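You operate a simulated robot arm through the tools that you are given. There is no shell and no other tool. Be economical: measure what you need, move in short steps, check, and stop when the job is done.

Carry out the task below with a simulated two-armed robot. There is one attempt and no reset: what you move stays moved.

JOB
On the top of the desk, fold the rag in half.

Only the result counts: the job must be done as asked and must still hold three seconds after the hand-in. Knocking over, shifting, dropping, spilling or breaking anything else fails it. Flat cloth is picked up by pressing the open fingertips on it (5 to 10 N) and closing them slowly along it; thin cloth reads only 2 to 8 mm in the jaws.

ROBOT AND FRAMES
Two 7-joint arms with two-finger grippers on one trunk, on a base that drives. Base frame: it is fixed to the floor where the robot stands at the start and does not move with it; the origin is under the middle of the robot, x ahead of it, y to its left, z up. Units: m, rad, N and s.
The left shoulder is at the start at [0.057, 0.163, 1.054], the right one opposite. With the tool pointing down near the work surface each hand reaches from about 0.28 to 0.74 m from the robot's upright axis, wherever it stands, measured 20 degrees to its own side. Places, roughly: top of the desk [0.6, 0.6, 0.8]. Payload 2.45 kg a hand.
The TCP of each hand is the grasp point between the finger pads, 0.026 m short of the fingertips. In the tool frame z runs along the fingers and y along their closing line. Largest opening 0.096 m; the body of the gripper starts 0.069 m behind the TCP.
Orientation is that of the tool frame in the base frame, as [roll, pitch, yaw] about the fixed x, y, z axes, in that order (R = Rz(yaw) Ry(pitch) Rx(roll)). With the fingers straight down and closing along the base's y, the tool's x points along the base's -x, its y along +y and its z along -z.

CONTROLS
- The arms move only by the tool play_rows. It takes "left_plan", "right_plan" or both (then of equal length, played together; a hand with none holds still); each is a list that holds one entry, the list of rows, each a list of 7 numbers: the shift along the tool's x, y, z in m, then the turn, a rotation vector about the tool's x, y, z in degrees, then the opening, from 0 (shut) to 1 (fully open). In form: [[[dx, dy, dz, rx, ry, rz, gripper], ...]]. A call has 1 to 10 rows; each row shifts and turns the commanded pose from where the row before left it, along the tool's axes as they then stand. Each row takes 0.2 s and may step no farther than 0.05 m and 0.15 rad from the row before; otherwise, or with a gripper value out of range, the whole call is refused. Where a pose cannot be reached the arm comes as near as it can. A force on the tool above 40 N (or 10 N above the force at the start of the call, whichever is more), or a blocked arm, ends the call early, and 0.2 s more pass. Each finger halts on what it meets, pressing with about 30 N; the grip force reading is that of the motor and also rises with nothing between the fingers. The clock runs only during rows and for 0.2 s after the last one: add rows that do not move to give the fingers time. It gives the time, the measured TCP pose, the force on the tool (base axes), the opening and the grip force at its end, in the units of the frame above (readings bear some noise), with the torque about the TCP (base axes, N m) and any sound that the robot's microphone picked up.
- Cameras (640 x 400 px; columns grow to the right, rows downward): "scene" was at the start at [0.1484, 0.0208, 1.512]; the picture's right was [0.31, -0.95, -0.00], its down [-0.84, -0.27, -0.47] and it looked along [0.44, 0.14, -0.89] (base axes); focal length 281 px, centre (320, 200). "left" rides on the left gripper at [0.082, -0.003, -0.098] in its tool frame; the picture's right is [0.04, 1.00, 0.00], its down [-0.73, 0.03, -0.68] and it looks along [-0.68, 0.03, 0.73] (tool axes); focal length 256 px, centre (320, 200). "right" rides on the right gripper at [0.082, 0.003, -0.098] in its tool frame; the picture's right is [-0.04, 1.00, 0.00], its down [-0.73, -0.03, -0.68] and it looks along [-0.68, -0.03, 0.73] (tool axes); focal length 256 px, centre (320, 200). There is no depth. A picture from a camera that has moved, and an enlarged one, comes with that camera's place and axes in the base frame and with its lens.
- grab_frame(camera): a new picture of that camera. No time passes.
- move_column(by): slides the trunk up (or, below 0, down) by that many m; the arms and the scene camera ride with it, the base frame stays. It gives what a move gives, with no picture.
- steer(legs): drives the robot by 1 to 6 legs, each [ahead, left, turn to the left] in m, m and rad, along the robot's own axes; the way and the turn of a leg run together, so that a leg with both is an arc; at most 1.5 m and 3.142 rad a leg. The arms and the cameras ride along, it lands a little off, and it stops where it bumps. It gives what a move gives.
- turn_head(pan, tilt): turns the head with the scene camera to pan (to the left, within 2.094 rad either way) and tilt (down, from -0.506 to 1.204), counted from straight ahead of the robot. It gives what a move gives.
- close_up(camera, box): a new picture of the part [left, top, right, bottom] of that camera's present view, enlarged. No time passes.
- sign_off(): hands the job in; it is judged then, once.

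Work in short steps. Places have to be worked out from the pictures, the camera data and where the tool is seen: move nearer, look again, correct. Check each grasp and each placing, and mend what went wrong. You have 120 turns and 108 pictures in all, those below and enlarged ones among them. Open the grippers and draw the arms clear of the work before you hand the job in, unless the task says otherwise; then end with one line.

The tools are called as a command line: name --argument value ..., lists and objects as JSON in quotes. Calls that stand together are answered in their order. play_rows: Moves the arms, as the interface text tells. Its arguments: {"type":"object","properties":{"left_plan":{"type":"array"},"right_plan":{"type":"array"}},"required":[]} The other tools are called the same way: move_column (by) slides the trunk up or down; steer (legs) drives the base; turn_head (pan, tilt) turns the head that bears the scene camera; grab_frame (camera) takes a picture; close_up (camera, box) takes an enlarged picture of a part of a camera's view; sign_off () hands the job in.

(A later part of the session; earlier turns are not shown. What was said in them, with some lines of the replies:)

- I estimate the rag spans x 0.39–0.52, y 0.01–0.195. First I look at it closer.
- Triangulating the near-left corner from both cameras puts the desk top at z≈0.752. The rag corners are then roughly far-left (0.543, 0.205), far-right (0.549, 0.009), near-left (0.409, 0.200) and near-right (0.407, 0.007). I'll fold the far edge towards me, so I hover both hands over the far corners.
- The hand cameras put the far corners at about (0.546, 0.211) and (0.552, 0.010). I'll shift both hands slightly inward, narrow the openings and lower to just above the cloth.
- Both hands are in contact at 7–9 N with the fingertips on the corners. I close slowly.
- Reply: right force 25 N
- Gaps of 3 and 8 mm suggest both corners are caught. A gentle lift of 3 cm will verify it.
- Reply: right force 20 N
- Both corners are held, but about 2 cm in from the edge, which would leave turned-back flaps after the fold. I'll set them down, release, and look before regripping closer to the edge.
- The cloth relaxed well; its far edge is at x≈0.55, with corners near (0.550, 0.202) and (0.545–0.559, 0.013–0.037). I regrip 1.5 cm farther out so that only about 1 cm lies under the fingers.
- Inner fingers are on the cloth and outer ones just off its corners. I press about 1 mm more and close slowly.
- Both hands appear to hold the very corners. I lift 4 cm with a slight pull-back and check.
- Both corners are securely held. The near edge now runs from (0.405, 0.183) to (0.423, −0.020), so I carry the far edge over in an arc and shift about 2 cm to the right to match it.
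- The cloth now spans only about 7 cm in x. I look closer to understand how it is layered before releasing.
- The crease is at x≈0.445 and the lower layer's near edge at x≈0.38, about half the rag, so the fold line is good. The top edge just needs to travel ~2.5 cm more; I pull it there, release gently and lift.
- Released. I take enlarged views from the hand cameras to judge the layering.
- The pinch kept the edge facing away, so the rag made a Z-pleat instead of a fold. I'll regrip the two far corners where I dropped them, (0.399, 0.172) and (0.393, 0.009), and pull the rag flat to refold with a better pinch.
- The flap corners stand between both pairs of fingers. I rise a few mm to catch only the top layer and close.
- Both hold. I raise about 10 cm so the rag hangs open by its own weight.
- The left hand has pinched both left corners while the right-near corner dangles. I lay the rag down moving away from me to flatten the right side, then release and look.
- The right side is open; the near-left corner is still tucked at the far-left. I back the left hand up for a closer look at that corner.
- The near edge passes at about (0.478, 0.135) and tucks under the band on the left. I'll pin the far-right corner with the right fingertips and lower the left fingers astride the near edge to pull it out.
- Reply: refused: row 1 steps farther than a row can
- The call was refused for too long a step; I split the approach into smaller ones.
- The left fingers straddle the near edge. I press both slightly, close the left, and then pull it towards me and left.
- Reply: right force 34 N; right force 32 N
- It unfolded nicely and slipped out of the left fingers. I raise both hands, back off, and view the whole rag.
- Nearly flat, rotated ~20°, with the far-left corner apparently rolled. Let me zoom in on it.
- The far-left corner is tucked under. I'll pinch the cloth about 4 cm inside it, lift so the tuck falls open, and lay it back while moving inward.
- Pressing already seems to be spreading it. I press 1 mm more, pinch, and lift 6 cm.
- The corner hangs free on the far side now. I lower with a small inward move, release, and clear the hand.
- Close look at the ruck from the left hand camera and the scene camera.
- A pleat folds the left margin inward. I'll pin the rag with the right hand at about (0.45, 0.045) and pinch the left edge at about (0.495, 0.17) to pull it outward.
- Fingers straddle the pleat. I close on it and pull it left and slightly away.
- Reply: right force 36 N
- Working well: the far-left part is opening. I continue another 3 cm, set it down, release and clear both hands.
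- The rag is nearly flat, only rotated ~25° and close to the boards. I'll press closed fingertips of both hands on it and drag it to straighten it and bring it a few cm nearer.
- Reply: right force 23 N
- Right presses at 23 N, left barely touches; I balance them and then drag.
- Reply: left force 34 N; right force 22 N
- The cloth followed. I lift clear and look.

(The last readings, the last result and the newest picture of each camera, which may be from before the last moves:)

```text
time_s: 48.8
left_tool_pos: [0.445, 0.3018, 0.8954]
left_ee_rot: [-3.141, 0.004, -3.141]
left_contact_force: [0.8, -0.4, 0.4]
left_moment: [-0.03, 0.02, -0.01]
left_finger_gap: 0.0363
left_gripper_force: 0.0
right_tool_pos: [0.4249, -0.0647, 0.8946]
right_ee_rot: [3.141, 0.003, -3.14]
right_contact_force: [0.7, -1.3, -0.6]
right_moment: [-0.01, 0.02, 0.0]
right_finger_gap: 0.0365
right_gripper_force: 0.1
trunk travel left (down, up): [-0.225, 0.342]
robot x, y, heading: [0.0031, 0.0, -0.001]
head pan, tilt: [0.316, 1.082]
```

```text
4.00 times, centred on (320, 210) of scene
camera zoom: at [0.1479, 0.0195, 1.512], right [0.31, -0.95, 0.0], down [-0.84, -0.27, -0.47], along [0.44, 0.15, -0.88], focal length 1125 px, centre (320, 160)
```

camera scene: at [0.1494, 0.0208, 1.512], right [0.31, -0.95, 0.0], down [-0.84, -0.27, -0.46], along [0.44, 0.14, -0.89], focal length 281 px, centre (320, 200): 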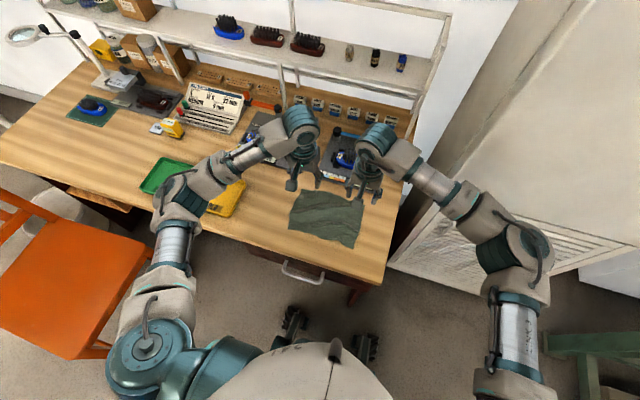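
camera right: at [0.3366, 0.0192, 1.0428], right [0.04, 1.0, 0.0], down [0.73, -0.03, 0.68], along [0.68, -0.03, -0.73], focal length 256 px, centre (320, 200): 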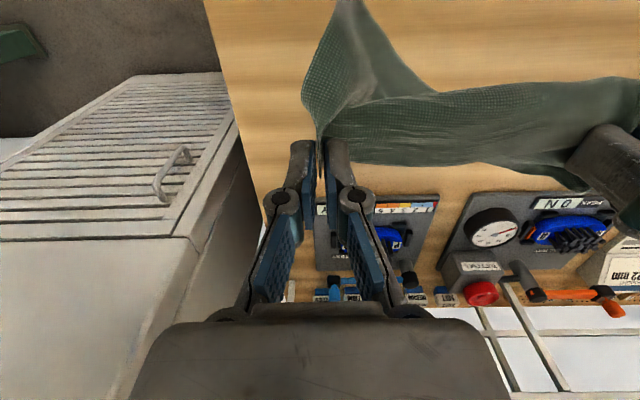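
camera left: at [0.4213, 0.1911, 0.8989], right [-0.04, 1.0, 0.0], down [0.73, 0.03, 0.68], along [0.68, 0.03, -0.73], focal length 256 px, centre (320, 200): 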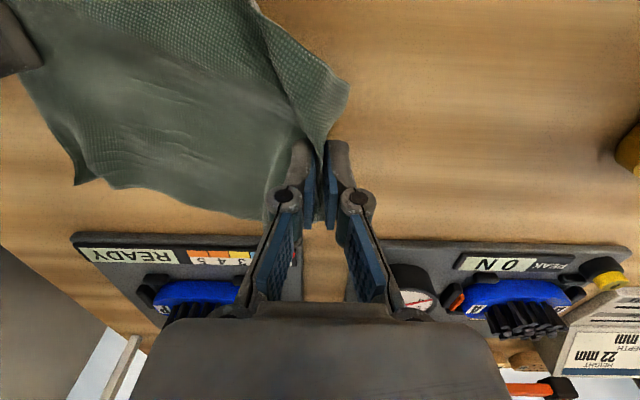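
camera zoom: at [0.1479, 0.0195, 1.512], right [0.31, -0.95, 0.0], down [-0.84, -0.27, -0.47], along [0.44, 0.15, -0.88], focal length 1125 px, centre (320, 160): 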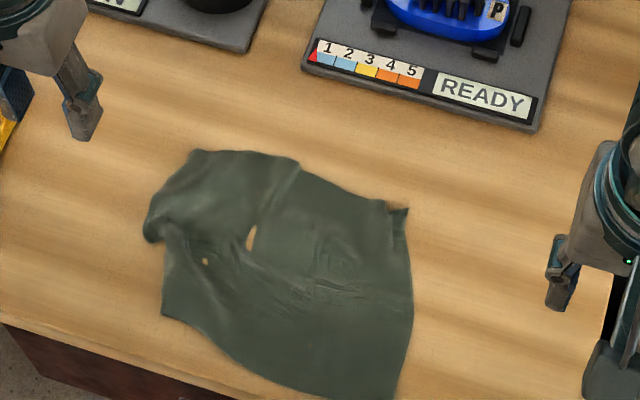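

Well placed now. One more crop to include the near-right corner.

close_up --camera "scene" --box '[256, 190, 368, 270]'

close_up --camera "left" --box '[0, 0, 320, 200]'

```text
5.00 times, centred on (312, 230) of scene
camera zoom: at [0.1479, 0.0195, 1.512], right [0.31, -0.95, 0.0], down [-0.84, -0.27, -0.47], along [0.44, 0.15, -0.88], focal length 1407 px, centre (360, 50)
```

zoom: 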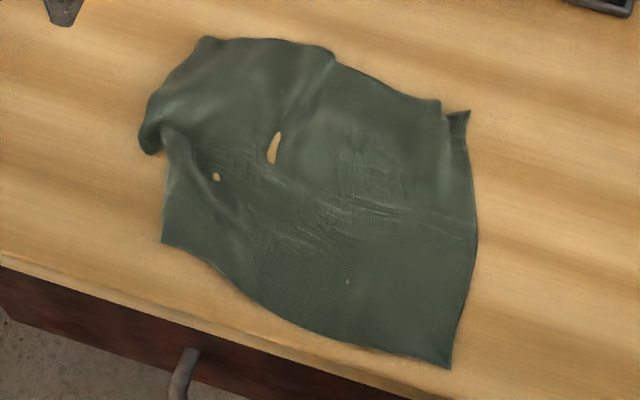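

```text
2.00 times, centred on (160, 100) of left
camera zoom: at [0.3629, 0.2989, 0.9942], right [-0.04, 1.0, 0.0], down [0.73, 0.03, 0.68], along [0.68, 0.03, -0.73], focal length 512 px, centre (640, 400)
```

zoom: 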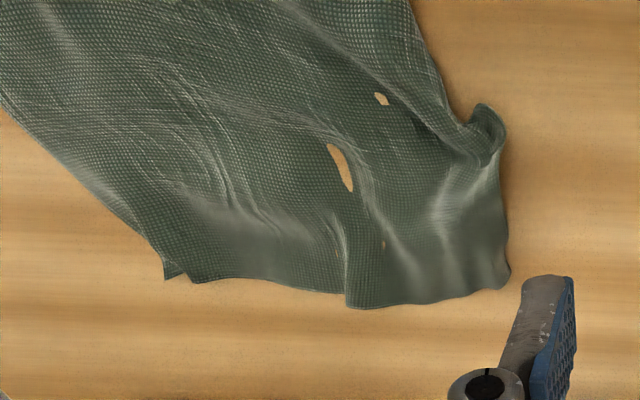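

Rag now lies x 0.36–0.50, y 0.04–0.24, with clean near corners at (0.373, 0.214) and (0.354, 0.039). This time I'll fold near→far with the jaws turned 90°, so the edge stands up in the pinch. First I turn both hands.

play_rows --left_plan '[[[0, 0, 0, 0, 0, 8.5, 0.38], [0, 0, 0, 0, 0, 8.5, 0.38], [0, 0, 0, 0, 0, 8.5, 0.38], [0, 0, 0, 0, 0, 8.5, 0.38], [0, 0, 0, 0, 0, 8.5, 0.38], [0, 0, 0, 0, 0, 8.5, 0.38], [0, 0, 0, 0, 0, 8.5, 0.38], [0, 0, 0, 0, 0, 8.5, 0.38], [0, 0, 0, 0, 0, 8.5, 0.38], [0, 0, 0, 0, 0, 8.5, 0.38]]]' --right_plan '[[[0, 0, 0, 0, 0, -8.5, 0.38], [0, 0, 0, 0, 0, -8.5, 0.38], [0, 0, 0, 0, 0, -8.5, 0.38], [0, 0, 0, 0, 0, -8.5, 0.38], [0, 0, 0, 0, 0, -8.5, 0.38], [0, 0, 0, 0, 0, -8.5, 0.38], [0, 0, 0, 0, 0, -8.5, 0.38], [0, 0, 0, 0, 0, -8.5, 0.38], [0, 0, 0, 0, 0, -8.5, 0.38], [0, 0, 0, 0, 0, -8.5, 0.38]]]'

grab_frame --camera "scene"

```text
time_s: 51.0
left_tool_pos: [0.446, 0.3049, 0.8955]
left_ee_rot: [3.138, 0.002, 1.657]
left_contact_force: [0.0, 0.3, -0.7]
left_moment: [0.02, -0.06, 0.0]
left_finger_gap: 0.0366
left_gripper_force: 0.0
right_tool_pos: [0.419, -0.0481, 0.9099]
right_ee_rot: [-3.119, -0.05, -1.731]
right_contact_force: [0.1, 0.8, -0.1]
right_moment: [-0.02, -0.04, 0.0]
right_finger_gap: 0.0363
right_gripper_force: 0.1
right hand out of reach, approached as far as the arm can: row 10
trunk travel left (down, up): [-0.225, 0.342]
robot x, y, heading: [0.0007, 0.0011, 0.001]
head pan, tilt: [0.316, 1.082]
```

```text
37 pictures are left
camera scene: at [0.147, 0.0216, 1.5123], right [0.31, -0.95, 0.0], down [-0.84, -0.27, -0.47], along [0.44, 0.14, -0.88], focal length 281 px, centre (320, 200)
```

scene: 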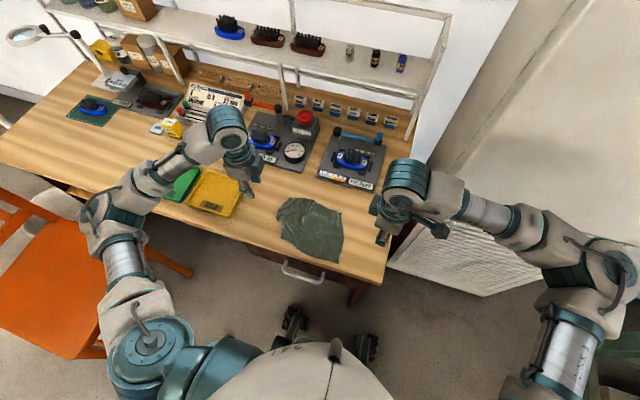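

The right wrist reached its limit slightly; I back it off ~12° and move both hands to hover over the near corners.

play_rows --left_plan '[[[0, 0, 0, 0, 0, 0, 0.38], [0, 0, 0, 0, 0, 0, 0.38], [-0.025, -0.02, 0, 0, 0, 0, 0.38], [-0.025, -0.021, 0.01, 0, 0, 0, 0.38], [-0.025, -0.021, 0.01, 0, 0, 0, 0.38], [-0.026, -0.021, 0.02, 0, 0, 0, 0.38], [0, 0, 0, 0, 0, 0, 0.38]]]' --right_plan '[[[0, 0, 0, 0, 0, 6, 0.38], [0, 0, 0, 0, 0, 6, 0.38], [-0.025, 0.025, 0, 0, 0, 0, 0.38], [-0.025, 0.025, 0.01, 0, 0, 0, 0.38], [-0.025, 0.025, 0.01, 0, 0, 0, 0.38], [-0.025, 0.0265, 0.02, 0, 0, 0, 0.38], [0, 0, 0, 0, 0, 0, 0.38]]]'

close_up --camera "scene" --box '[240, 170, 400, 270]'

grab_frame --camera "left"

grab_frame --camera "right"

```text
time_s: 52.6
left_tool_pos: [0.3724, 0.1955, 0.8529]
left_ee_rot: [3.138, 0.001, 1.658]
left_contact_force: [-0.1, 0.4, -0.1]
left_moment: [0.0, 0.0, 0.03]
left_finger_gap: 0.0367
left_gripper_force: 0.1
right_tool_pos: [0.3616, 0.08, 0.8613]
right_ee_rot: [-3.113, -0.042, -1.944]
right_contact_force: [0.3, -0.4, -0.3]
right_moment: [-0.01, -0.03, 0.03]
right_finger_gap: 0.0364
right_gripper_force: 0.0
trunk travel left (down, up): [-0.225, 0.342]
robot x, y, heading: [-0.0007, -0.002, -0.001]
head pan, tilt: [0.316, 1.082]
```

```text
4.00 times, centred on (320, 220) of scene
camera zoom: at [0.1478, 0.0218, 1.5121], right [0.31, -0.95, 0.0], down [-0.84, -0.27, -0.47], along [0.44, 0.14, -0.89], focal length 1125 px, centre (320, 120)
```

zoom: 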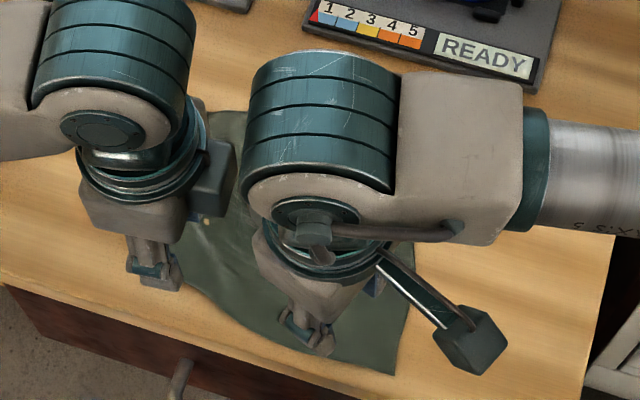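

```text
35 pictures are left
camera left: at [0.3611, 0.2762, 0.952], right [0.99, 0.13, 0.0], down [0.09, -0.73, 0.68], along [0.09, -0.67, -0.73], focal length 256 px, centre (320, 200)
```

left: 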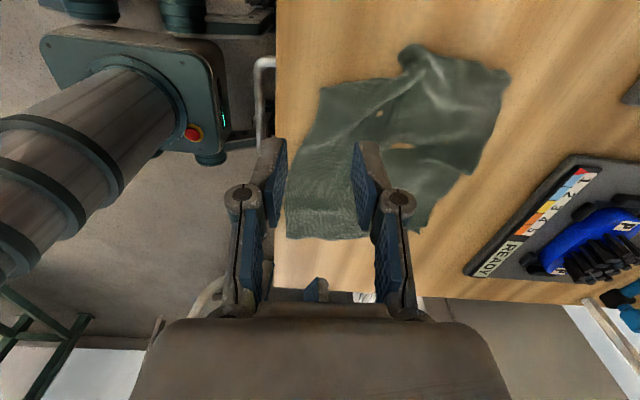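

```text
34 pictures are left
camera right: at [0.3256, 0.0106, 0.9638], right [-0.92, 0.4, -0.03], down [0.29, 0.71, 0.65], along [0.28, 0.58, -0.76], focal length 256 px, centre (320, 200)
```

right: 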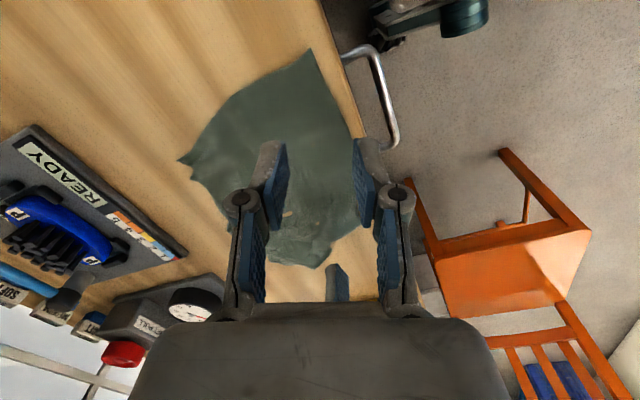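

The right hand still deviates from its command (wrist limit), so I turn it back 15° more and check what it reaches.

play_rows --right_plan '[[[0, 0, 0, 0, 0, 8, 0.38], [0, 0, 0, 0, 0, 8, 0.38], [0, 0, 0, 0, 0, 0, 0.38]]]'

```text
time_s: 53.4
left_tool_pos: [0.3725, 0.1962, 0.8536]
left_ee_rot: [3.139, 0.002, 1.659]
left_contact_force: [-0.5, 0.6, 0.5]
left_moment: [-0.01, -0.01, -0.02]
left_finger_gap: 0.0363
left_gripper_force: 0.0
right_tool_pos: [0.361, 0.0805, 0.8626]
right_ee_rot: [-3.101, -0.033, -2.225]
right_contact_force: [0.3, 0.2, 0.3]
right_moment: [-0.01, -0.01, 0.02]
right_finger_gap: 0.0364
right_gripper_force: 0.0
trunk travel left (down, up): [-0.225, 0.342]
robot x, y, heading: [0.0006, 0.0004, 0.0]
head pan, tilt: [0.316, 1.082]
```

The position simply rebased when it hit the limit, so the wrist is fine there. I turn it back, shift to (0.357, 0.055), and lower both hands to the cloth.

play_rows --left_plan '[[[0, 0, 0, 0, 0, 0, 0.38], [0, 0, 0, 0, 0, 0, 0.38], [0, 0, 0.02, 0, 0, 0, 0.38], [0, 0, 0.02, 0, 0, 0, 0.38], [0, 0, 0.015, 0, 0, 0, 0.38], [0, 0, 0.009, 0, 0, 0, 0.38], [0, 0, 0, 0, 0, 0, 0.38]]]' --right_plan '[[[0, 0, 0, 0, 0, -8, 0.38], [0, 0, 0, 0, 0, -8, 0.38], [0.0248, -0.0054, 0.02, 0, 0, 0, 0.38], [0, 0, 0.025, 0, 0, 0, 0.38], [0, 0, 0.02, 0, 0, 0, 0.38], [0, 0, 0.008, 0, 0, 0, 0.38], [0, 0, 0, 0, 0, 0, 0.38]]]'

grab_frame --camera "left"

grab_frame --camera "right"

```text
time_s: 55.0
left_tool_pos: [0.3719, 0.1962, 0.7909]
left_ee_rot: [3.141, 0.0, 1.658]
left_contact_force: [0.3, -0.1, 0.2]
left_moment: [0.0, 0.01, 0.0]
left_finger_gap: 0.0369
left_gripper_force: 0.1
right_tool_pos: [0.3591, 0.051, 0.7909]
right_ee_rot: [-3.11, -0.041, -1.943]
right_contact_force: [-0.3, -0.7, -0.5]
right_moment: [-0.03, 0.0, 0.03]
right_finger_gap: 0.0363
right_gripper_force: 0.1
trunk travel left (down, up): [-0.225, 0.342]
robot x, y, heading: [0.0002, 0.0004, -0.002]
head pan, tilt: [0.316, 1.082]
```

```text
33 pictures are left
camera left: at [0.3614, 0.277, 0.8888], right [0.99, 0.13, 0.0], down [0.09, -0.73, 0.68], along [0.09, -0.67, -0.73], focal length 256 px, centre (320, 200)
```

left: 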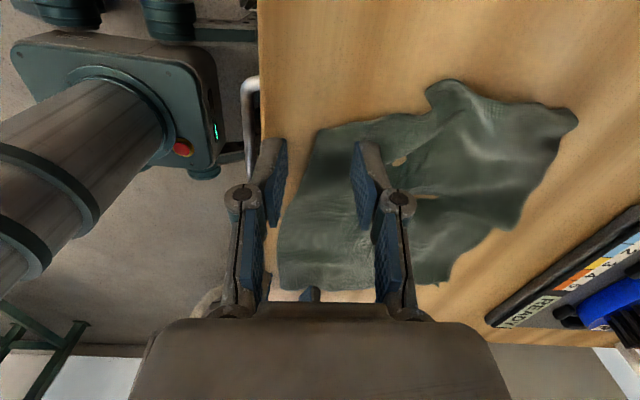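

```text
32 pictures are left
camera right: at [0.3232, -0.0183, 0.8926], right [-0.92, 0.4, -0.03], down [0.29, 0.71, 0.65], along [0.28, 0.58, -0.76], focal length 256 px, centre (320, 200)
```

right: 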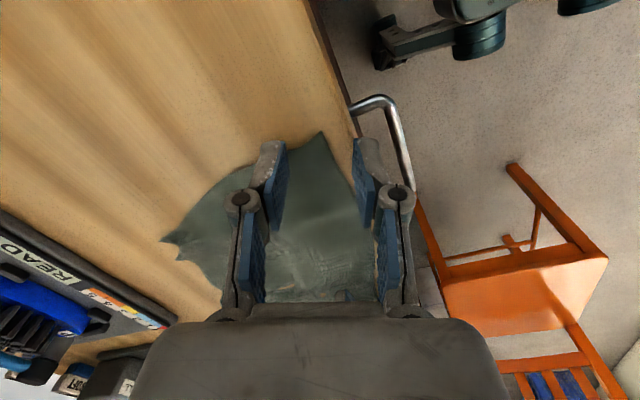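

Both corners are well framed between the fingers. I press ~3 mm down and close slowly.

play_rows --left_plan '[[[0, 0, 0.003, 0, 0, 0, 0.37], [0, 0, 0.0005, 0, 0, 0, 0.32], [0, 0, 0, 0, 0, 0, 0.27], [0, 0, 0, 0, 0, 0, 0.22], [0, 0, 0, 0, 0, 0, 0.17], [0, 0, 0, 0, 0, 0, 0.12], [0, 0, 0, 0, 0, 0, 0.07], [0, 0, 0, 0, 0, 0, 0.02], [0, 0, 0, 0, 0, 0, 0], [0, 0, 0, 0, 0, 0, 0]]]' --right_plan '[[[0, 0, 0.003, 0, 0, 0, 0.37], [0, 0, 0.0005, 0, 0, 0, 0.32], [0, 0, 0, 0, 0, 0, 0.27], [0, 0, 0, 0, 0, 0, 0.22], [0, 0, 0, 0, 0, 0, 0.17], [0, 0, 0, 0, 0, 0, 0.12], [0, 0, 0, 0, 0, 0, 0.07], [0, 0, 0, 0, 0, 0, 0.02], [0, 0, 0, 0, 0, 0, 0], [0, 0, 0, 0, 0, 0, 0]]]'

grab_frame --camera "left"

grab_frame --camera "right"

```text
time_s: 57.2
left_tool_pos: [0.3722, 0.1956, 0.7879]
left_ee_rot: [3.138, 0.0, 1.658]
left_contact_force: [4.1, -1.7, 17.3]
left_moment: [0.15, -0.16, -0.02]
left_finger_gap: 0.003
left_gripper_force: 29.8
right_tool_pos: [0.3588, 0.0511, 0.7883]
right_ee_rot: [-3.112, -0.044, -1.943]
right_contact_force: [-0.4, -0.2, 0.3]
right_moment: [-0.04, 0.05, 0.03]
right_finger_gap: 0.0042
right_gripper_force: 35.9
trunk travel left (down, up): [-0.225, 0.342]
robot x, y, heading: [0.0013, -0.0002, -0.007]
head pan, tilt: [0.316, 1.082]
```

```text
31 pictures are left
camera left: at [0.3613, 0.2764, 0.886], right [0.99, 0.13, 0.0], down [0.09, -0.73, 0.68], along [0.09, -0.67, -0.73], focal length 256 px, centre (320, 200)
```

left: 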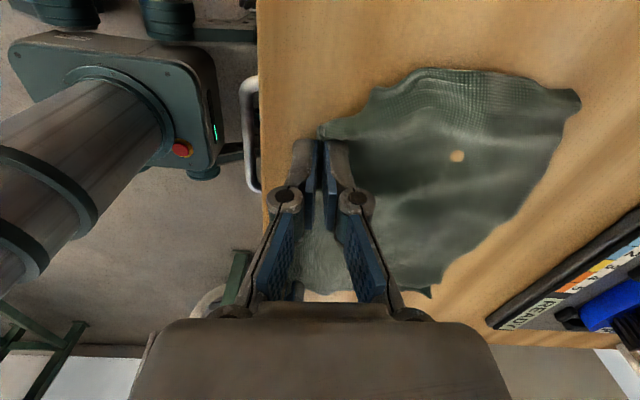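

```text
30 pictures are left
camera right: at [0.3226, -0.0188, 0.8896], right [-0.92, 0.4, -0.03], down [0.29, 0.71, 0.65], along [0.28, 0.58, -0.76], focal length 256 px, centre (320, 200)
```

right: 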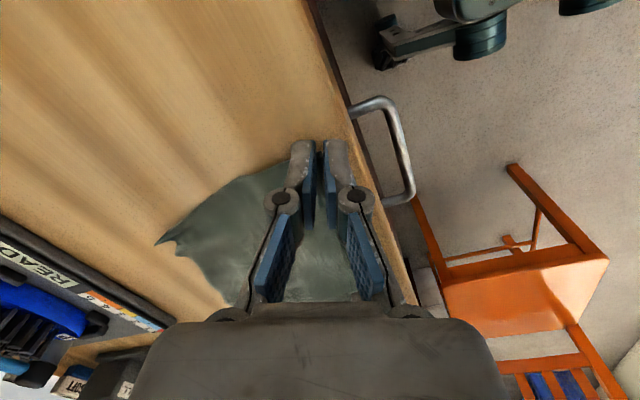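

Both grips read 3–4 mm of cloth. I lift 4 cm with a slight forward move and check.

play_rows --left_plan '[[[0, 0, -0.01, 0, 0, 0, 0], [-0.0003, 0.004, -0.01, 0, 0, 0, 0], [-0.0005, 0.006, -0.01, 0, 0, 0, 0], [-0.0005, 0.006, -0.01, 0, 0, 0, 0], [0, 0, 0, 0, 0, 0, 0]]]' --right_plan '[[[0, 0, -0.01, 0, 0, 0, 0], [-0.0015, -0.0037, -0.01, 0, 0, 0, 0], [-0.0022, -0.0056, -0.01, 0, 0, 0, 0], [-0.0022, -0.0056, -0.01, 0, 0, 0, 0], [0, 0, 0, 0, 0, 0, 0]]]'

grab_frame --camera "left"

grab_frame --camera "right"

```text
time_s: 58.4
left_tool_pos: [0.3874, 0.1967, 0.8264]
left_ee_rot: [3.14, 0.001, 1.659]
left_contact_force: [-0.8, -0.8, -0.3]
left_moment: [-0.02, 0.0, -0.01]
left_finger_gap: 0.0034
left_gripper_force: 29.9
right_tool_pos: [0.3741, 0.0529, 0.8275]
right_ee_rot: [-3.11, -0.042, -1.945]
right_contact_force: [-0.3, 0.9, 0.0]
right_moment: [0.01, 0.02, -0.01]
right_finger_gap: 0.0032
right_gripper_force: 36.2
trunk travel left (down, up): [-0.225, 0.342]
robot x, y, heading: [0.0022, -0.0009, -0.002]
head pan, tilt: [0.316, 1.082]
```

```text
29 pictures are left
camera left: at [0.3774, 0.2769, 0.9252], right [0.99, 0.13, 0.0], down [0.09, -0.73, 0.68], along [0.09, -0.67, -0.73], focal length 256 px, centre (320, 200)
```

left: 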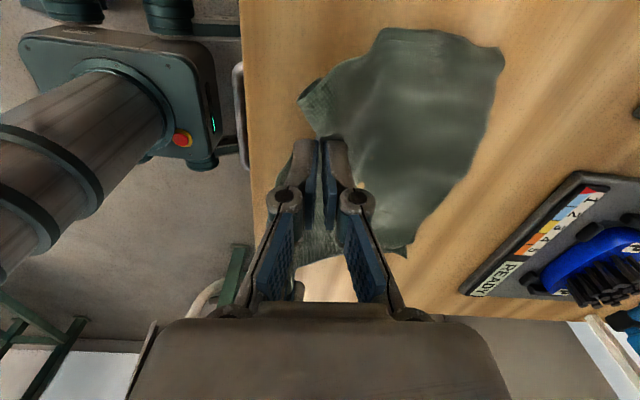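

```text
28 pictures are left
camera right: at [0.3385, -0.0166, 0.9293], right [-0.92, 0.4, -0.03], down [0.29, 0.71, 0.65], along [0.28, 0.58, -0.76], focal length 256 px, centre (320, 200)
```

right: 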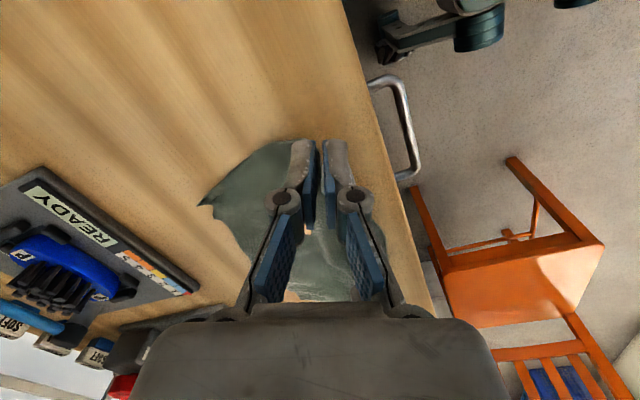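

Both corners are up. I now carry them over in a taut arc to the far edge (x≈0.49) with a 2.5 cm leftward shift to match the far corners.

play_rows --left_plan '[[[0.0016, 0.0153, -0.012, 0, 0, 0, 0], [0.0016, 0.0153, -0.01, 0, 0, 0, 0], [0.0016, 0.0173, -0.006, 0, 0, 0, 0], [0.0016, 0.0173, 0, 0, 0, 0, 0], [0.0016, 0.0163, 0.008, 0, 0, 0, 0], [0.0016, 0.0143, 0.013, 0, 0, 0, 0], [0.0018, 0.0113, 0.013, 0, 0, 0, 0], [0.002, 0.0083, 0.01, 0, 0, 0, 0], [0, 0, 0, 0, 0, 0, 0]]]' --right_plan '[[[-0.0086, -0.0138, -0.012, 0, 0, 0, 0], [-0.0086, -0.0138, -0.01, 0, 0, 0, 0], [-0.0094, -0.0157, -0.006, 0, 0, 0, 0], [-0.0094, -0.0157, 0, 0, 0, 0, 0], [-0.0086, -0.0138, 0.008, 0, 0, 0, 0], [-0.0079, -0.0119, 0.013, 0, 0, 0, 0], [-0.0068, -0.0091, 0.013, 0, 0, 0, 0], [-0.0061, -0.0073, 0.01, 0, 0, 0, 0], [0, 0, 0, 0, 0, 0, 0]]]'

grab_frame --camera "left"

close_up --camera "scene" --box '[240, 170, 400, 270]'

```text
time_s: 60.4
left_tool_pos: [0.5028, 0.2186, 0.8113]
left_ee_rot: [3.139, 0.003, 1.658]
left_contact_force: [-0.5, -0.3, 1.0]
left_moment: [-0.03, -0.01, -0.02]
left_finger_gap: 0.0022
left_gripper_force: 33.5
right_tool_pos: [0.4919, 0.0775, 0.8122]
right_ee_rot: [-3.114, -0.042, -1.943]
right_contact_force: [-0.8, 0.3, -1.5]
right_moment: [0.0, 0.02, 0.01]
right_finger_gap: 0.0045
right_gripper_force: 37.7
trunk travel left (down, up): [-0.225, 0.342]
robot x, y, heading: [0.0007, 0.0001, 0.004]
head pan, tilt: [0.316, 1.082]
```

```text
27 pictures are left
camera left: at [0.4911, 0.3003, 0.9103], right [0.99, 0.13, 0.0], down [0.09, -0.73, 0.68], along [0.09, -0.67, -0.73], focal length 256 px, centre (320, 200)
```

left: 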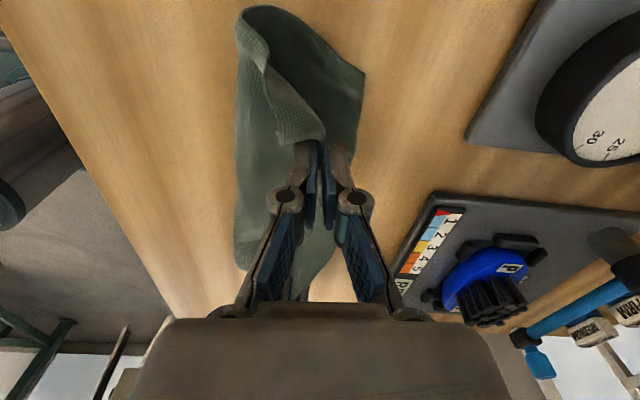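

```text
4.00 times, centred on (320, 220) of scene
camera zoom: at [0.1483, 0.022, 1.5121], right [0.31, -0.95, 0.0], down [-0.84, -0.27, -0.47], along [0.44, 0.14, -0.89], focal length 1125 px, centre (320, 120)
```

zoom: 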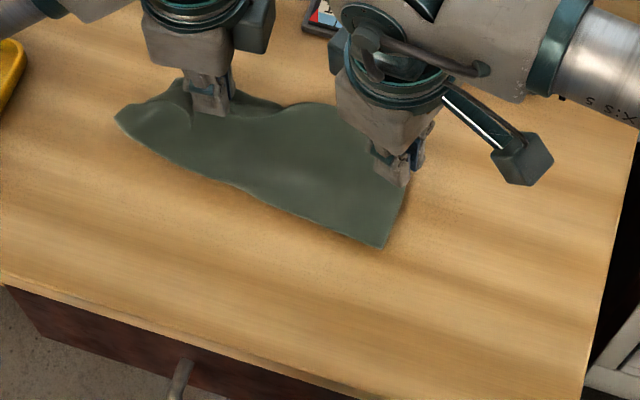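

A genuine fold this time: crease at x≈0.445, far edge of the lower layer at ≈0.515. I nudge 1.5 cm further and left, lower, release slowly and lift.

play_rows --left_plan '[[[0.0068, 0.0081, 0, 0, 0, 0, 0], [0.0068, 0.0081, 0.006, 0, 0, 0, 0], [0, 0, 0.008, 0, 0, 0, 0], [0, 0, 0, 0, 0, 0, 0], [0, 0, 0, 0, 0, 0, 0.1], [0, 0, 0, 0, 0, 0, 0.2], [0, 0, -0.015, 0, 0, 0, 0.22], [0, 0, -0.03, 0, 0, 0, 0.22], [0, 0, -0.04, 0, 0, 0, 0.22], [0, 0, -0.02, 0, 0, 0, 0.22]]]' --right_plan '[[[-0.0098, -0.0043, 0, 0, 0, 0, 0], [-0.0098, -0.0043, 0.006, 0, 0, 0, 0], [0, 0, 0.008, 0, 0, 0, 0], [0, 0, 0, 0, 0, 0, 0], [0, 0, 0, 0, 0, 0, 0.1], [0, 0, 0, 0, 0, 0, 0.2], [0, 0, -0.015, 0, 0, 0, 0.22], [0, 0, -0.03, 0, 0, 0, 0.22], [0, 0, -0.04, 0, 0, 0, 0.22], [0, 0, -0.02, 0, 0, 0, 0.22]]]'

grab_frame --camera "left"

close_up --camera "scene" --box '[240, 160, 400, 260]'

```text
time_s: 62.6
left_tool_pos: [0.5164, 0.234, 0.9026]
left_ee_rot: [3.14, 0.001, 1.66]
left_contact_force: [-0.7, 1.0, 0.7]
left_moment: [0.01, 0.02, 0.0]
left_finger_gap: 0.0211
left_gripper_force: 0.0
right_tool_pos: [0.4978, 0.089, 0.9077]
right_ee_rot: [-3.113, -0.043, -1.944]
right_contact_force: [0.7, 0.7, -0.7]
right_moment: [-0.01, -0.03, -0.01]
right_finger_gap: 0.0212
right_gripper_force: 0.0
right hand out of reach, approached as far as the arm can: row 2
trunk travel left (down, up): [-0.225, 0.342]
robot x, y, heading: [0.0037, -0.0009, 0.003]
head pan, tilt: [0.316, 1.082]
```

```text
25 pictures are left
camera left: at [0.5053, 0.3147, 1.0012], right [0.99, 0.13, 0.0], down [0.09, -0.73, 0.68], along [0.09, -0.67, -0.73], focal length 256 px, centre (320, 200)
```

left: 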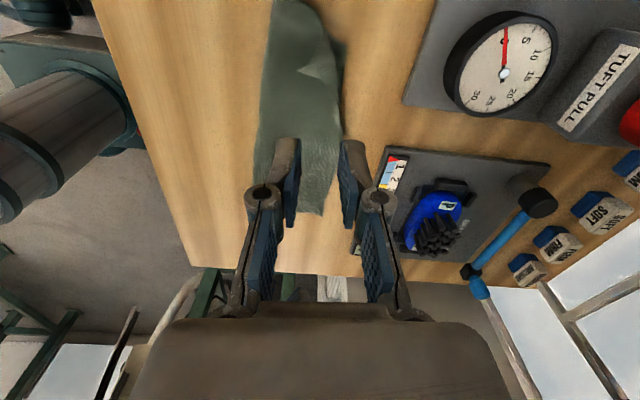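

```text
4.00 times, centred on (320, 210) of scene
camera zoom: at [0.1488, 0.022, 1.5119], right [0.31, -0.95, 0.0], down [-0.84, -0.27, -0.47], along [0.44, 0.14, -0.89], focal length 1125 px, centre (320, 160)
```

zoom: 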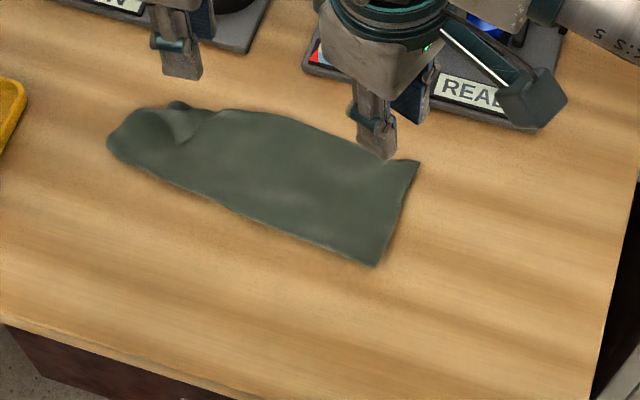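

The rag is folded in half. I draw both hands aside and inspect the left corner.

play_rows --left_plan '[[[0.04, 0, 0, 0, 0, 0, 0.3], [0.04, -0.02, 0, 0, 0, 0, 0.3], [0.03, -0.03, 0, 0, 0, 0, 0.3], [0, 0, 0, 0, 0, 0, 0.3]]]' --right_plan '[[[0.035, 0, 0, 0, 0, 0, 0.3], [0.045, 0, 0, 0, 0, 0, 0.3], [0.045, 0.01, 0, 0, 0, 0, 0.3], [0, 0, 0, 0, 0, 0, 0.3]]]'

close_up --camera "scene" --box '[256, 176, 352, 236]'

close_up --camera "left" --box '[160, 0, 480, 200]'

```text
time_s: 63.6
left_tool_pos: [0.4571, 0.3385, 0.9029]
left_ee_rot: [3.14, 0.001, 1.658]
left_contact_force: [0.0, -0.1, -0.1]
left_moment: [0.02, 0.01, 0.01]
left_finger_gap: 0.0289
left_gripper_force: 0.1
right_tool_pos: [0.443, -0.0243, 0.912]
right_ee_rot: [-3.113, -0.043, -1.945]
right_contact_force: [0.1, 1.2, -1.1]
right_moment: [-0.02, -0.01, 0.0]
right_finger_gap: 0.0285
right_gripper_force: 0.2
trunk travel left (down, up): [-0.225, 0.342]
robot x, y, heading: [0.0006, -0.0004, -0.0]
head pan, tilt: [0.316, 1.082]
```

```text
6.67 times, centred on (304, 206) of scene
camera zoom: at [0.1496, 0.021, 1.5118], right [0.31, -0.95, 0.0], down [-0.84, -0.27, -0.46], along [0.44, 0.14, -0.89], focal length 1876 px, centre (427, 160)
```

zoom: 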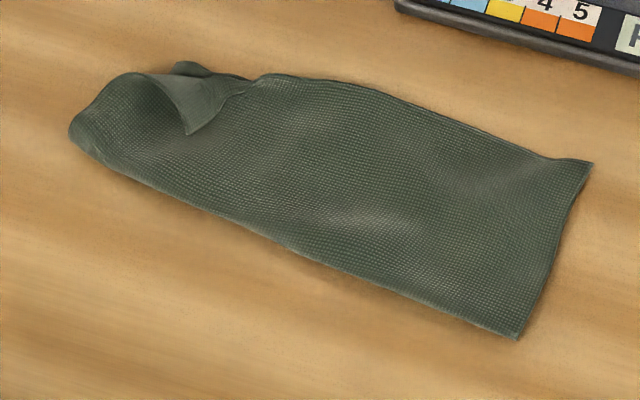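

```text
2.00 times, centred on (320, 100) of left
camera zoom: at [0.4473, 0.4194, 1.0004], right [0.99, 0.13, 0.0], down [0.09, -0.73, 0.68], along [0.09, -0.67, -0.73], focal length 512 px, centre (320, 400)
```

zoom: 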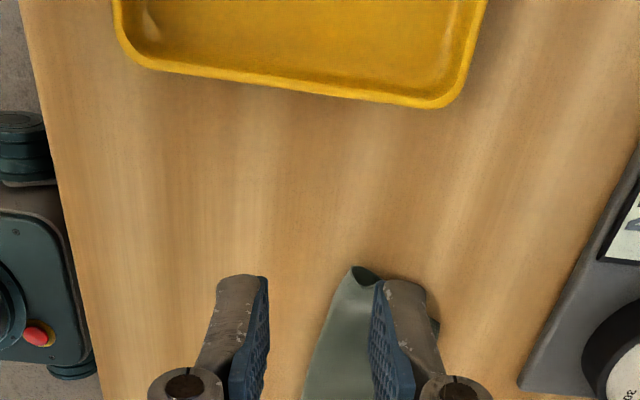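

A clean fold except for a small dog-ear at the upper layer's left corner, tip near (0.494, 0.242). I'll pin the rag with the right fingertips and bring the closed left fingers just behind the tip to flip it outward.

play_rows --left_plan '[[[-0.0322, 0.0029, 0, 0, 0, 0, 0], [-0.0322, 0.0029, 0, 0, 0, 0, 0], [-0.0322, 0.0029, 0, 0, 0, 0, 0], [0, 0, 0.03, 0, 0, 0, 0], [0, 0, 0.03, 0, 0, 0, 0], [0, 0, 0.03, 0, 0, 0, 0], [0, 0, 0.015, 0, 0, 0, 0], [0, 0, 0, 0, 0, 0, 0]]]' --right_plan '[[[-0.0374, 0.0086, 0, 0, 0, 0, 0.1], [-0.0374, 0.0086, 0, 0, 0, 0, 0.1], [-0.0374, 0.0086, 0, 0, 0, 0, 0.1], [0, 0, 0.03, 0, 0, 0, 0.1], [0, 0, 0.03, 0, 0, 0, 0.1], [0, 0, 0.03, 0, 0, 0, 0.1], [0, 0, 0.025, 0, 0, 0, 0.1], [0, 0, 0.007, 0, 0, 0, 0.1]]]'

close_up --camera "scene" --box '[240, 160, 368, 240]'

close_up --camera "left" --box '[160, 0, 480, 200]'

```text
time_s: 65.4
left_tool_pos: [0.4719, 0.2442, 0.7986]
left_ee_rot: [3.136, 0.0, 1.658]
left_contact_force: [-0.1, -0.7, -0.1]
left_moment: [0.01, -0.01, 0.02]
left_finger_gap: 0.0
left_gripper_force: 28.3
right_tool_pos: [0.4612, 0.0841, 0.7875]
right_ee_rot: [-3.11, -0.037, -1.943]
right_contact_force: [-0.4, 1.4, 20.1]
right_moment: [0.17, 0.02, -0.01]
right_finger_gap: 0.0097
right_gripper_force: 0.3
trunk travel left (down, up): [-0.225, 0.342]
robot x, y, heading: [-0.0015, -0.0004, -0.002]
head pan, tilt: [0.316, 1.082]
```

```text
5.00 times, centred on (304, 200) of scene
camera zoom: at [0.1446, 0.0214, 1.5129], right [0.31, -0.95, 0.0], down [-0.84, -0.27, -0.47], along [0.44, 0.14, -0.88], focal length 1407 px, centre (400, 200)
```

zoom: 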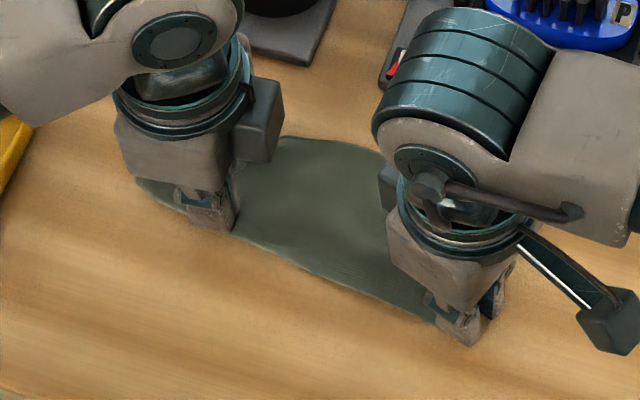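

```text
2.00 times, centred on (320, 100) of left
camera zoom: at [0.4613, 0.3243, 0.8971], right [0.99, 0.13, 0.01], down [0.09, -0.73, 0.68], along [0.09, -0.67, -0.73], focal length 512 px, centre (320, 400)
```

zoom: 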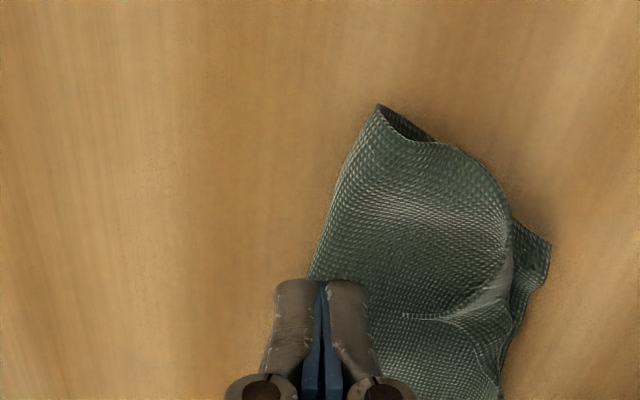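

The flap tip is at ≈(0.497, 0.246), right in front of the closed left fingers; it belongs near (0.536, 0.268). I lower 4 mm and sweep forward-left.

play_rows --left_plan '[[[0, 0, 0.004, 0, 0, 0, 0], [0.001, 0.01, 0.0015, 0, 0, 0, 0], [0.002, 0.01, 0, 0, 0, 0, 0], [0.002, 0.01, 0, 0, 0, 0, 0], [0.002, 0.01, 0, 0, 0, 0, 0], [0.003, 0.01, 0, 0, 0, 0, 0], [0, 0, 0, 0, 0, 0, 0]]]'

close_up --camera "left" --box '[160, 0, 480, 200]'

```text
time_s: 66.8
left_tool_pos: [0.5186, 0.2545, 0.7928]
left_ee_rot: [3.138, -0.001, 1.66]
left_contact_force: [-0.2, 0.7, 0.1]
left_moment: [0.0, 0.04, 0.01]
left_finger_gap: 0.0
left_gripper_force: 28.3
right_tool_pos: [0.4607, 0.0846, 0.7884]
right_ee_rot: [-3.112, -0.035, -1.942]
right_contact_force: [-4.0, -1.0, 16.2]
right_moment: [0.15, 0.13, 0.04]
right_finger_gap: 0.0093
right_gripper_force: 0.1
trunk travel left (down, up): [-0.225, 0.342]
robot x, y, heading: [-0.0008, 0.0011, -0.001]
head pan, tilt: [0.316, 1.082]
stopped in row 6 (right hand): the force on the tool passed its limit at 41 N (the readings are from after the stop); the commanded pose is now the measured one
```

```text
2.00 times, centred on (320, 100) of left
camera zoom: at [0.5073, 0.3357, 0.8909], right [0.99, 0.13, 0.0], down [0.09, -0.73, 0.68], along [0.09, -0.67, -0.73], focal length 512 px, centre (320, 400)
```

zoom: 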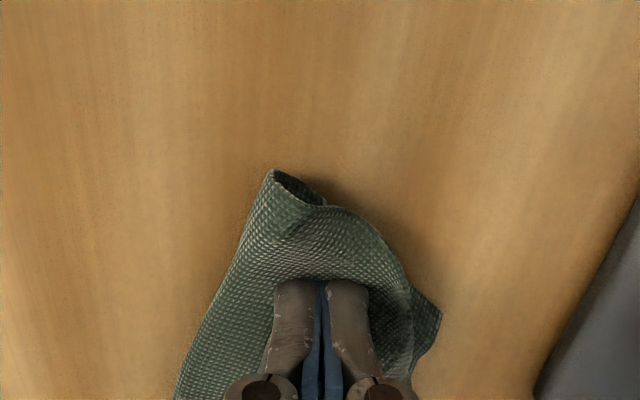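

The flap is being pushed outward. I relieve the right-hand pressure slightly and continue 2.5 cm with a small rise, then lift and look.

play_rows --left_plan '[[[0.001, 0.008, 0, 0, 0, 0, 0], [0.001, 0.008, 0, 0, 0, 0, 0], [0.001, 0.008, -0.002, 0, 0, 0, 0], [0, 0, -0.02, 0, 0, 0, 0], [0.02, 0, -0.03, 0, 0, 0, 0], [0.04, 0, -0.03, 0, 0, 0, 0], [0.03, -0.02, 0, 0, 0, 0, 0.2]]]' --right_plan '[[[0, 0, -0.001, 0, 0, 0, 0.1], [0, 0, 0, 0, 0, 0, 0.1], [0, 0, 0, 0, 0, 0, 0.1], [0, 0, -0.02, 0, 0, 0, 0.1], [0, 0, -0.04, 0, 0, 0, 0.1], [0.04, 0, -0.03, 0, 0, 0, 0.1], [0.04, 0, 0, 0, 0, 0, 0.1]]]'

close_up --camera "scene" --box '[256, 170, 368, 240]'

close_up --camera "left" --box '[160, 0, 480, 200]'

```text
time_s: 68.4
left_tool_pos: [0.5138, 0.3484, 0.8775]
left_ee_rot: [3.134, -0.001, 1.659]
left_contact_force: [-0.4, -0.3, 0.5]
left_moment: [0.02, 0.02, -0.04]
left_finger_gap: 0.0195
left_gripper_force: 0.1
right_tool_pos: [0.4278, 0.013, 0.8821]
right_ee_rot: [-3.109, -0.036, -1.943]
right_contact_force: [-1.1, -0.1, 0.4]
right_moment: [0.0, 0.0, -0.01]
right_finger_gap: 0.0097
right_gripper_force: 0.1
trunk travel left (down, up): [-0.225, 0.342]
robot x, y, heading: [-0.0009, -0.0013, 0.001]
head pan, tilt: [0.316, 1.082]
```

```text
5.71 times, centred on (312, 205) of scene
camera zoom: at [0.1471, 0.0205, 1.5121], right [0.31, -0.95, 0.0], down [-0.84, -0.27, -0.47], along [0.44, 0.14, -0.88], focal length 1608 px, centre (366, 171)
```

zoom: 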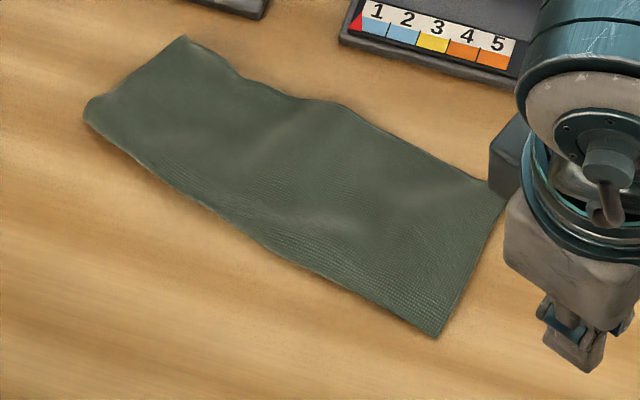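

```text
2.00 times, centred on (320, 100) of left
camera zoom: at [0.5027, 0.4287, 0.9749], right [0.99, 0.13, 0.01], down [0.09, -0.73, 0.68], along [0.09, -0.67, -0.73], focal length 512 px, centre (320, 400)
```

zoom: 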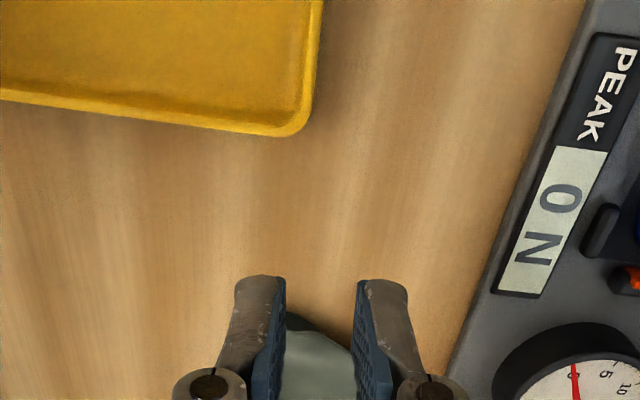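

The dog-ear is out and the rag is now a clean half fold. I open the grippers, raise both arms clear, and take a final look.

play_rows --left_plan '[[[0, 0, -0.04, 0, 0, 0, 0.5], [0, -0.02, -0.04, 0, 0, 0, 1], [0, -0.02, -0.02, 0, 0, 0, 1], [0, 0, 0, 0, 0, 0, 1]]]' --right_plan '[[[0, 0, -0.04, 0, 0, 0, 0.5], [0.04, 0, -0.02, 0, 0, 0, 1], [0.04, 0, -0.02, 0, 0, 0, 1], [0.03, 0, 0, 0, 0, 0, 1]]]'

grab_frame --camera "scene"

close_up --camera "scene" --box '[256, 170, 368, 240]'

```text
time_s: 69.4
left_tool_pos: [0.4742, 0.3435, 0.9766]
left_ee_rot: [3.137, -0.003, 1.657]
left_contact_force: [-0.3, 0.8, 0.0]
left_moment: [0.0, 0.0, 0.0]
left_finger_gap: 0.096
left_gripper_force: 0.2
right_tool_pos: [0.3882, -0.0879, 0.9645]
right_ee_rot: [-3.111, -0.037, -1.944]
right_contact_force: [0.2, 0.4, -0.4]
right_moment: [0.02, -0.02, -0.04]
right_finger_gap: 0.0962
right_gripper_force: 0.0
trunk travel left (down, up): [-0.225, 0.342]
robot x, y, heading: [-0.0023, -0.004, 0.005]
head pan, tilt: [0.316, 1.082]
```

```text
16 pictures are left
camera scene: at [0.1483, 0.0175, 1.512], right [0.31, -0.95, 0.0], down [-0.84, -0.27, -0.47], along [0.44, 0.15, -0.88], focal length 281 px, centre (320, 200)
```

scene: 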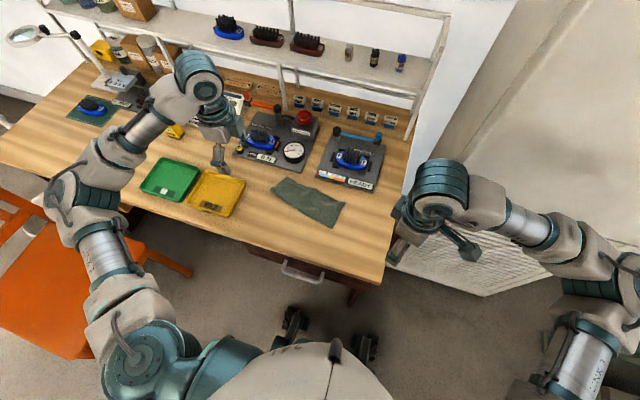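

```text
5.71 times, centred on (312, 205) of scene
camera zoom: at [0.1483, 0.0175, 1.512], right [0.31, -0.95, 0.0], down [-0.84, -0.27, -0.47], along [0.44, 0.15, -0.88], focal length 1608 px, centre (366, 171)
```

zoom: 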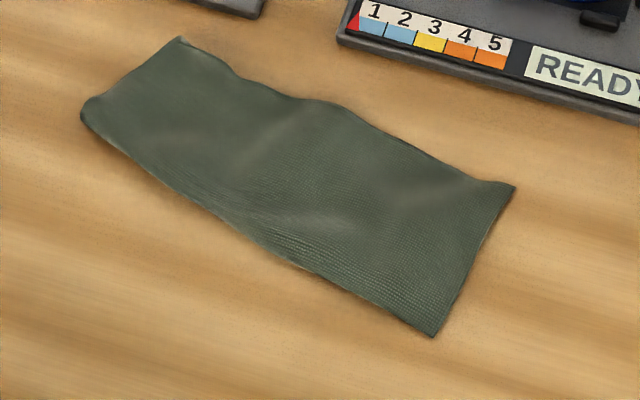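

The rag lies neatly folded, nothing else has moved, and both hands are open and clear. I hand the job in.

sign_off

```text
The job is handed in.
```

The rag is folded in half on the desk top, with both grippers open and clear and nothing else seen to have moved.
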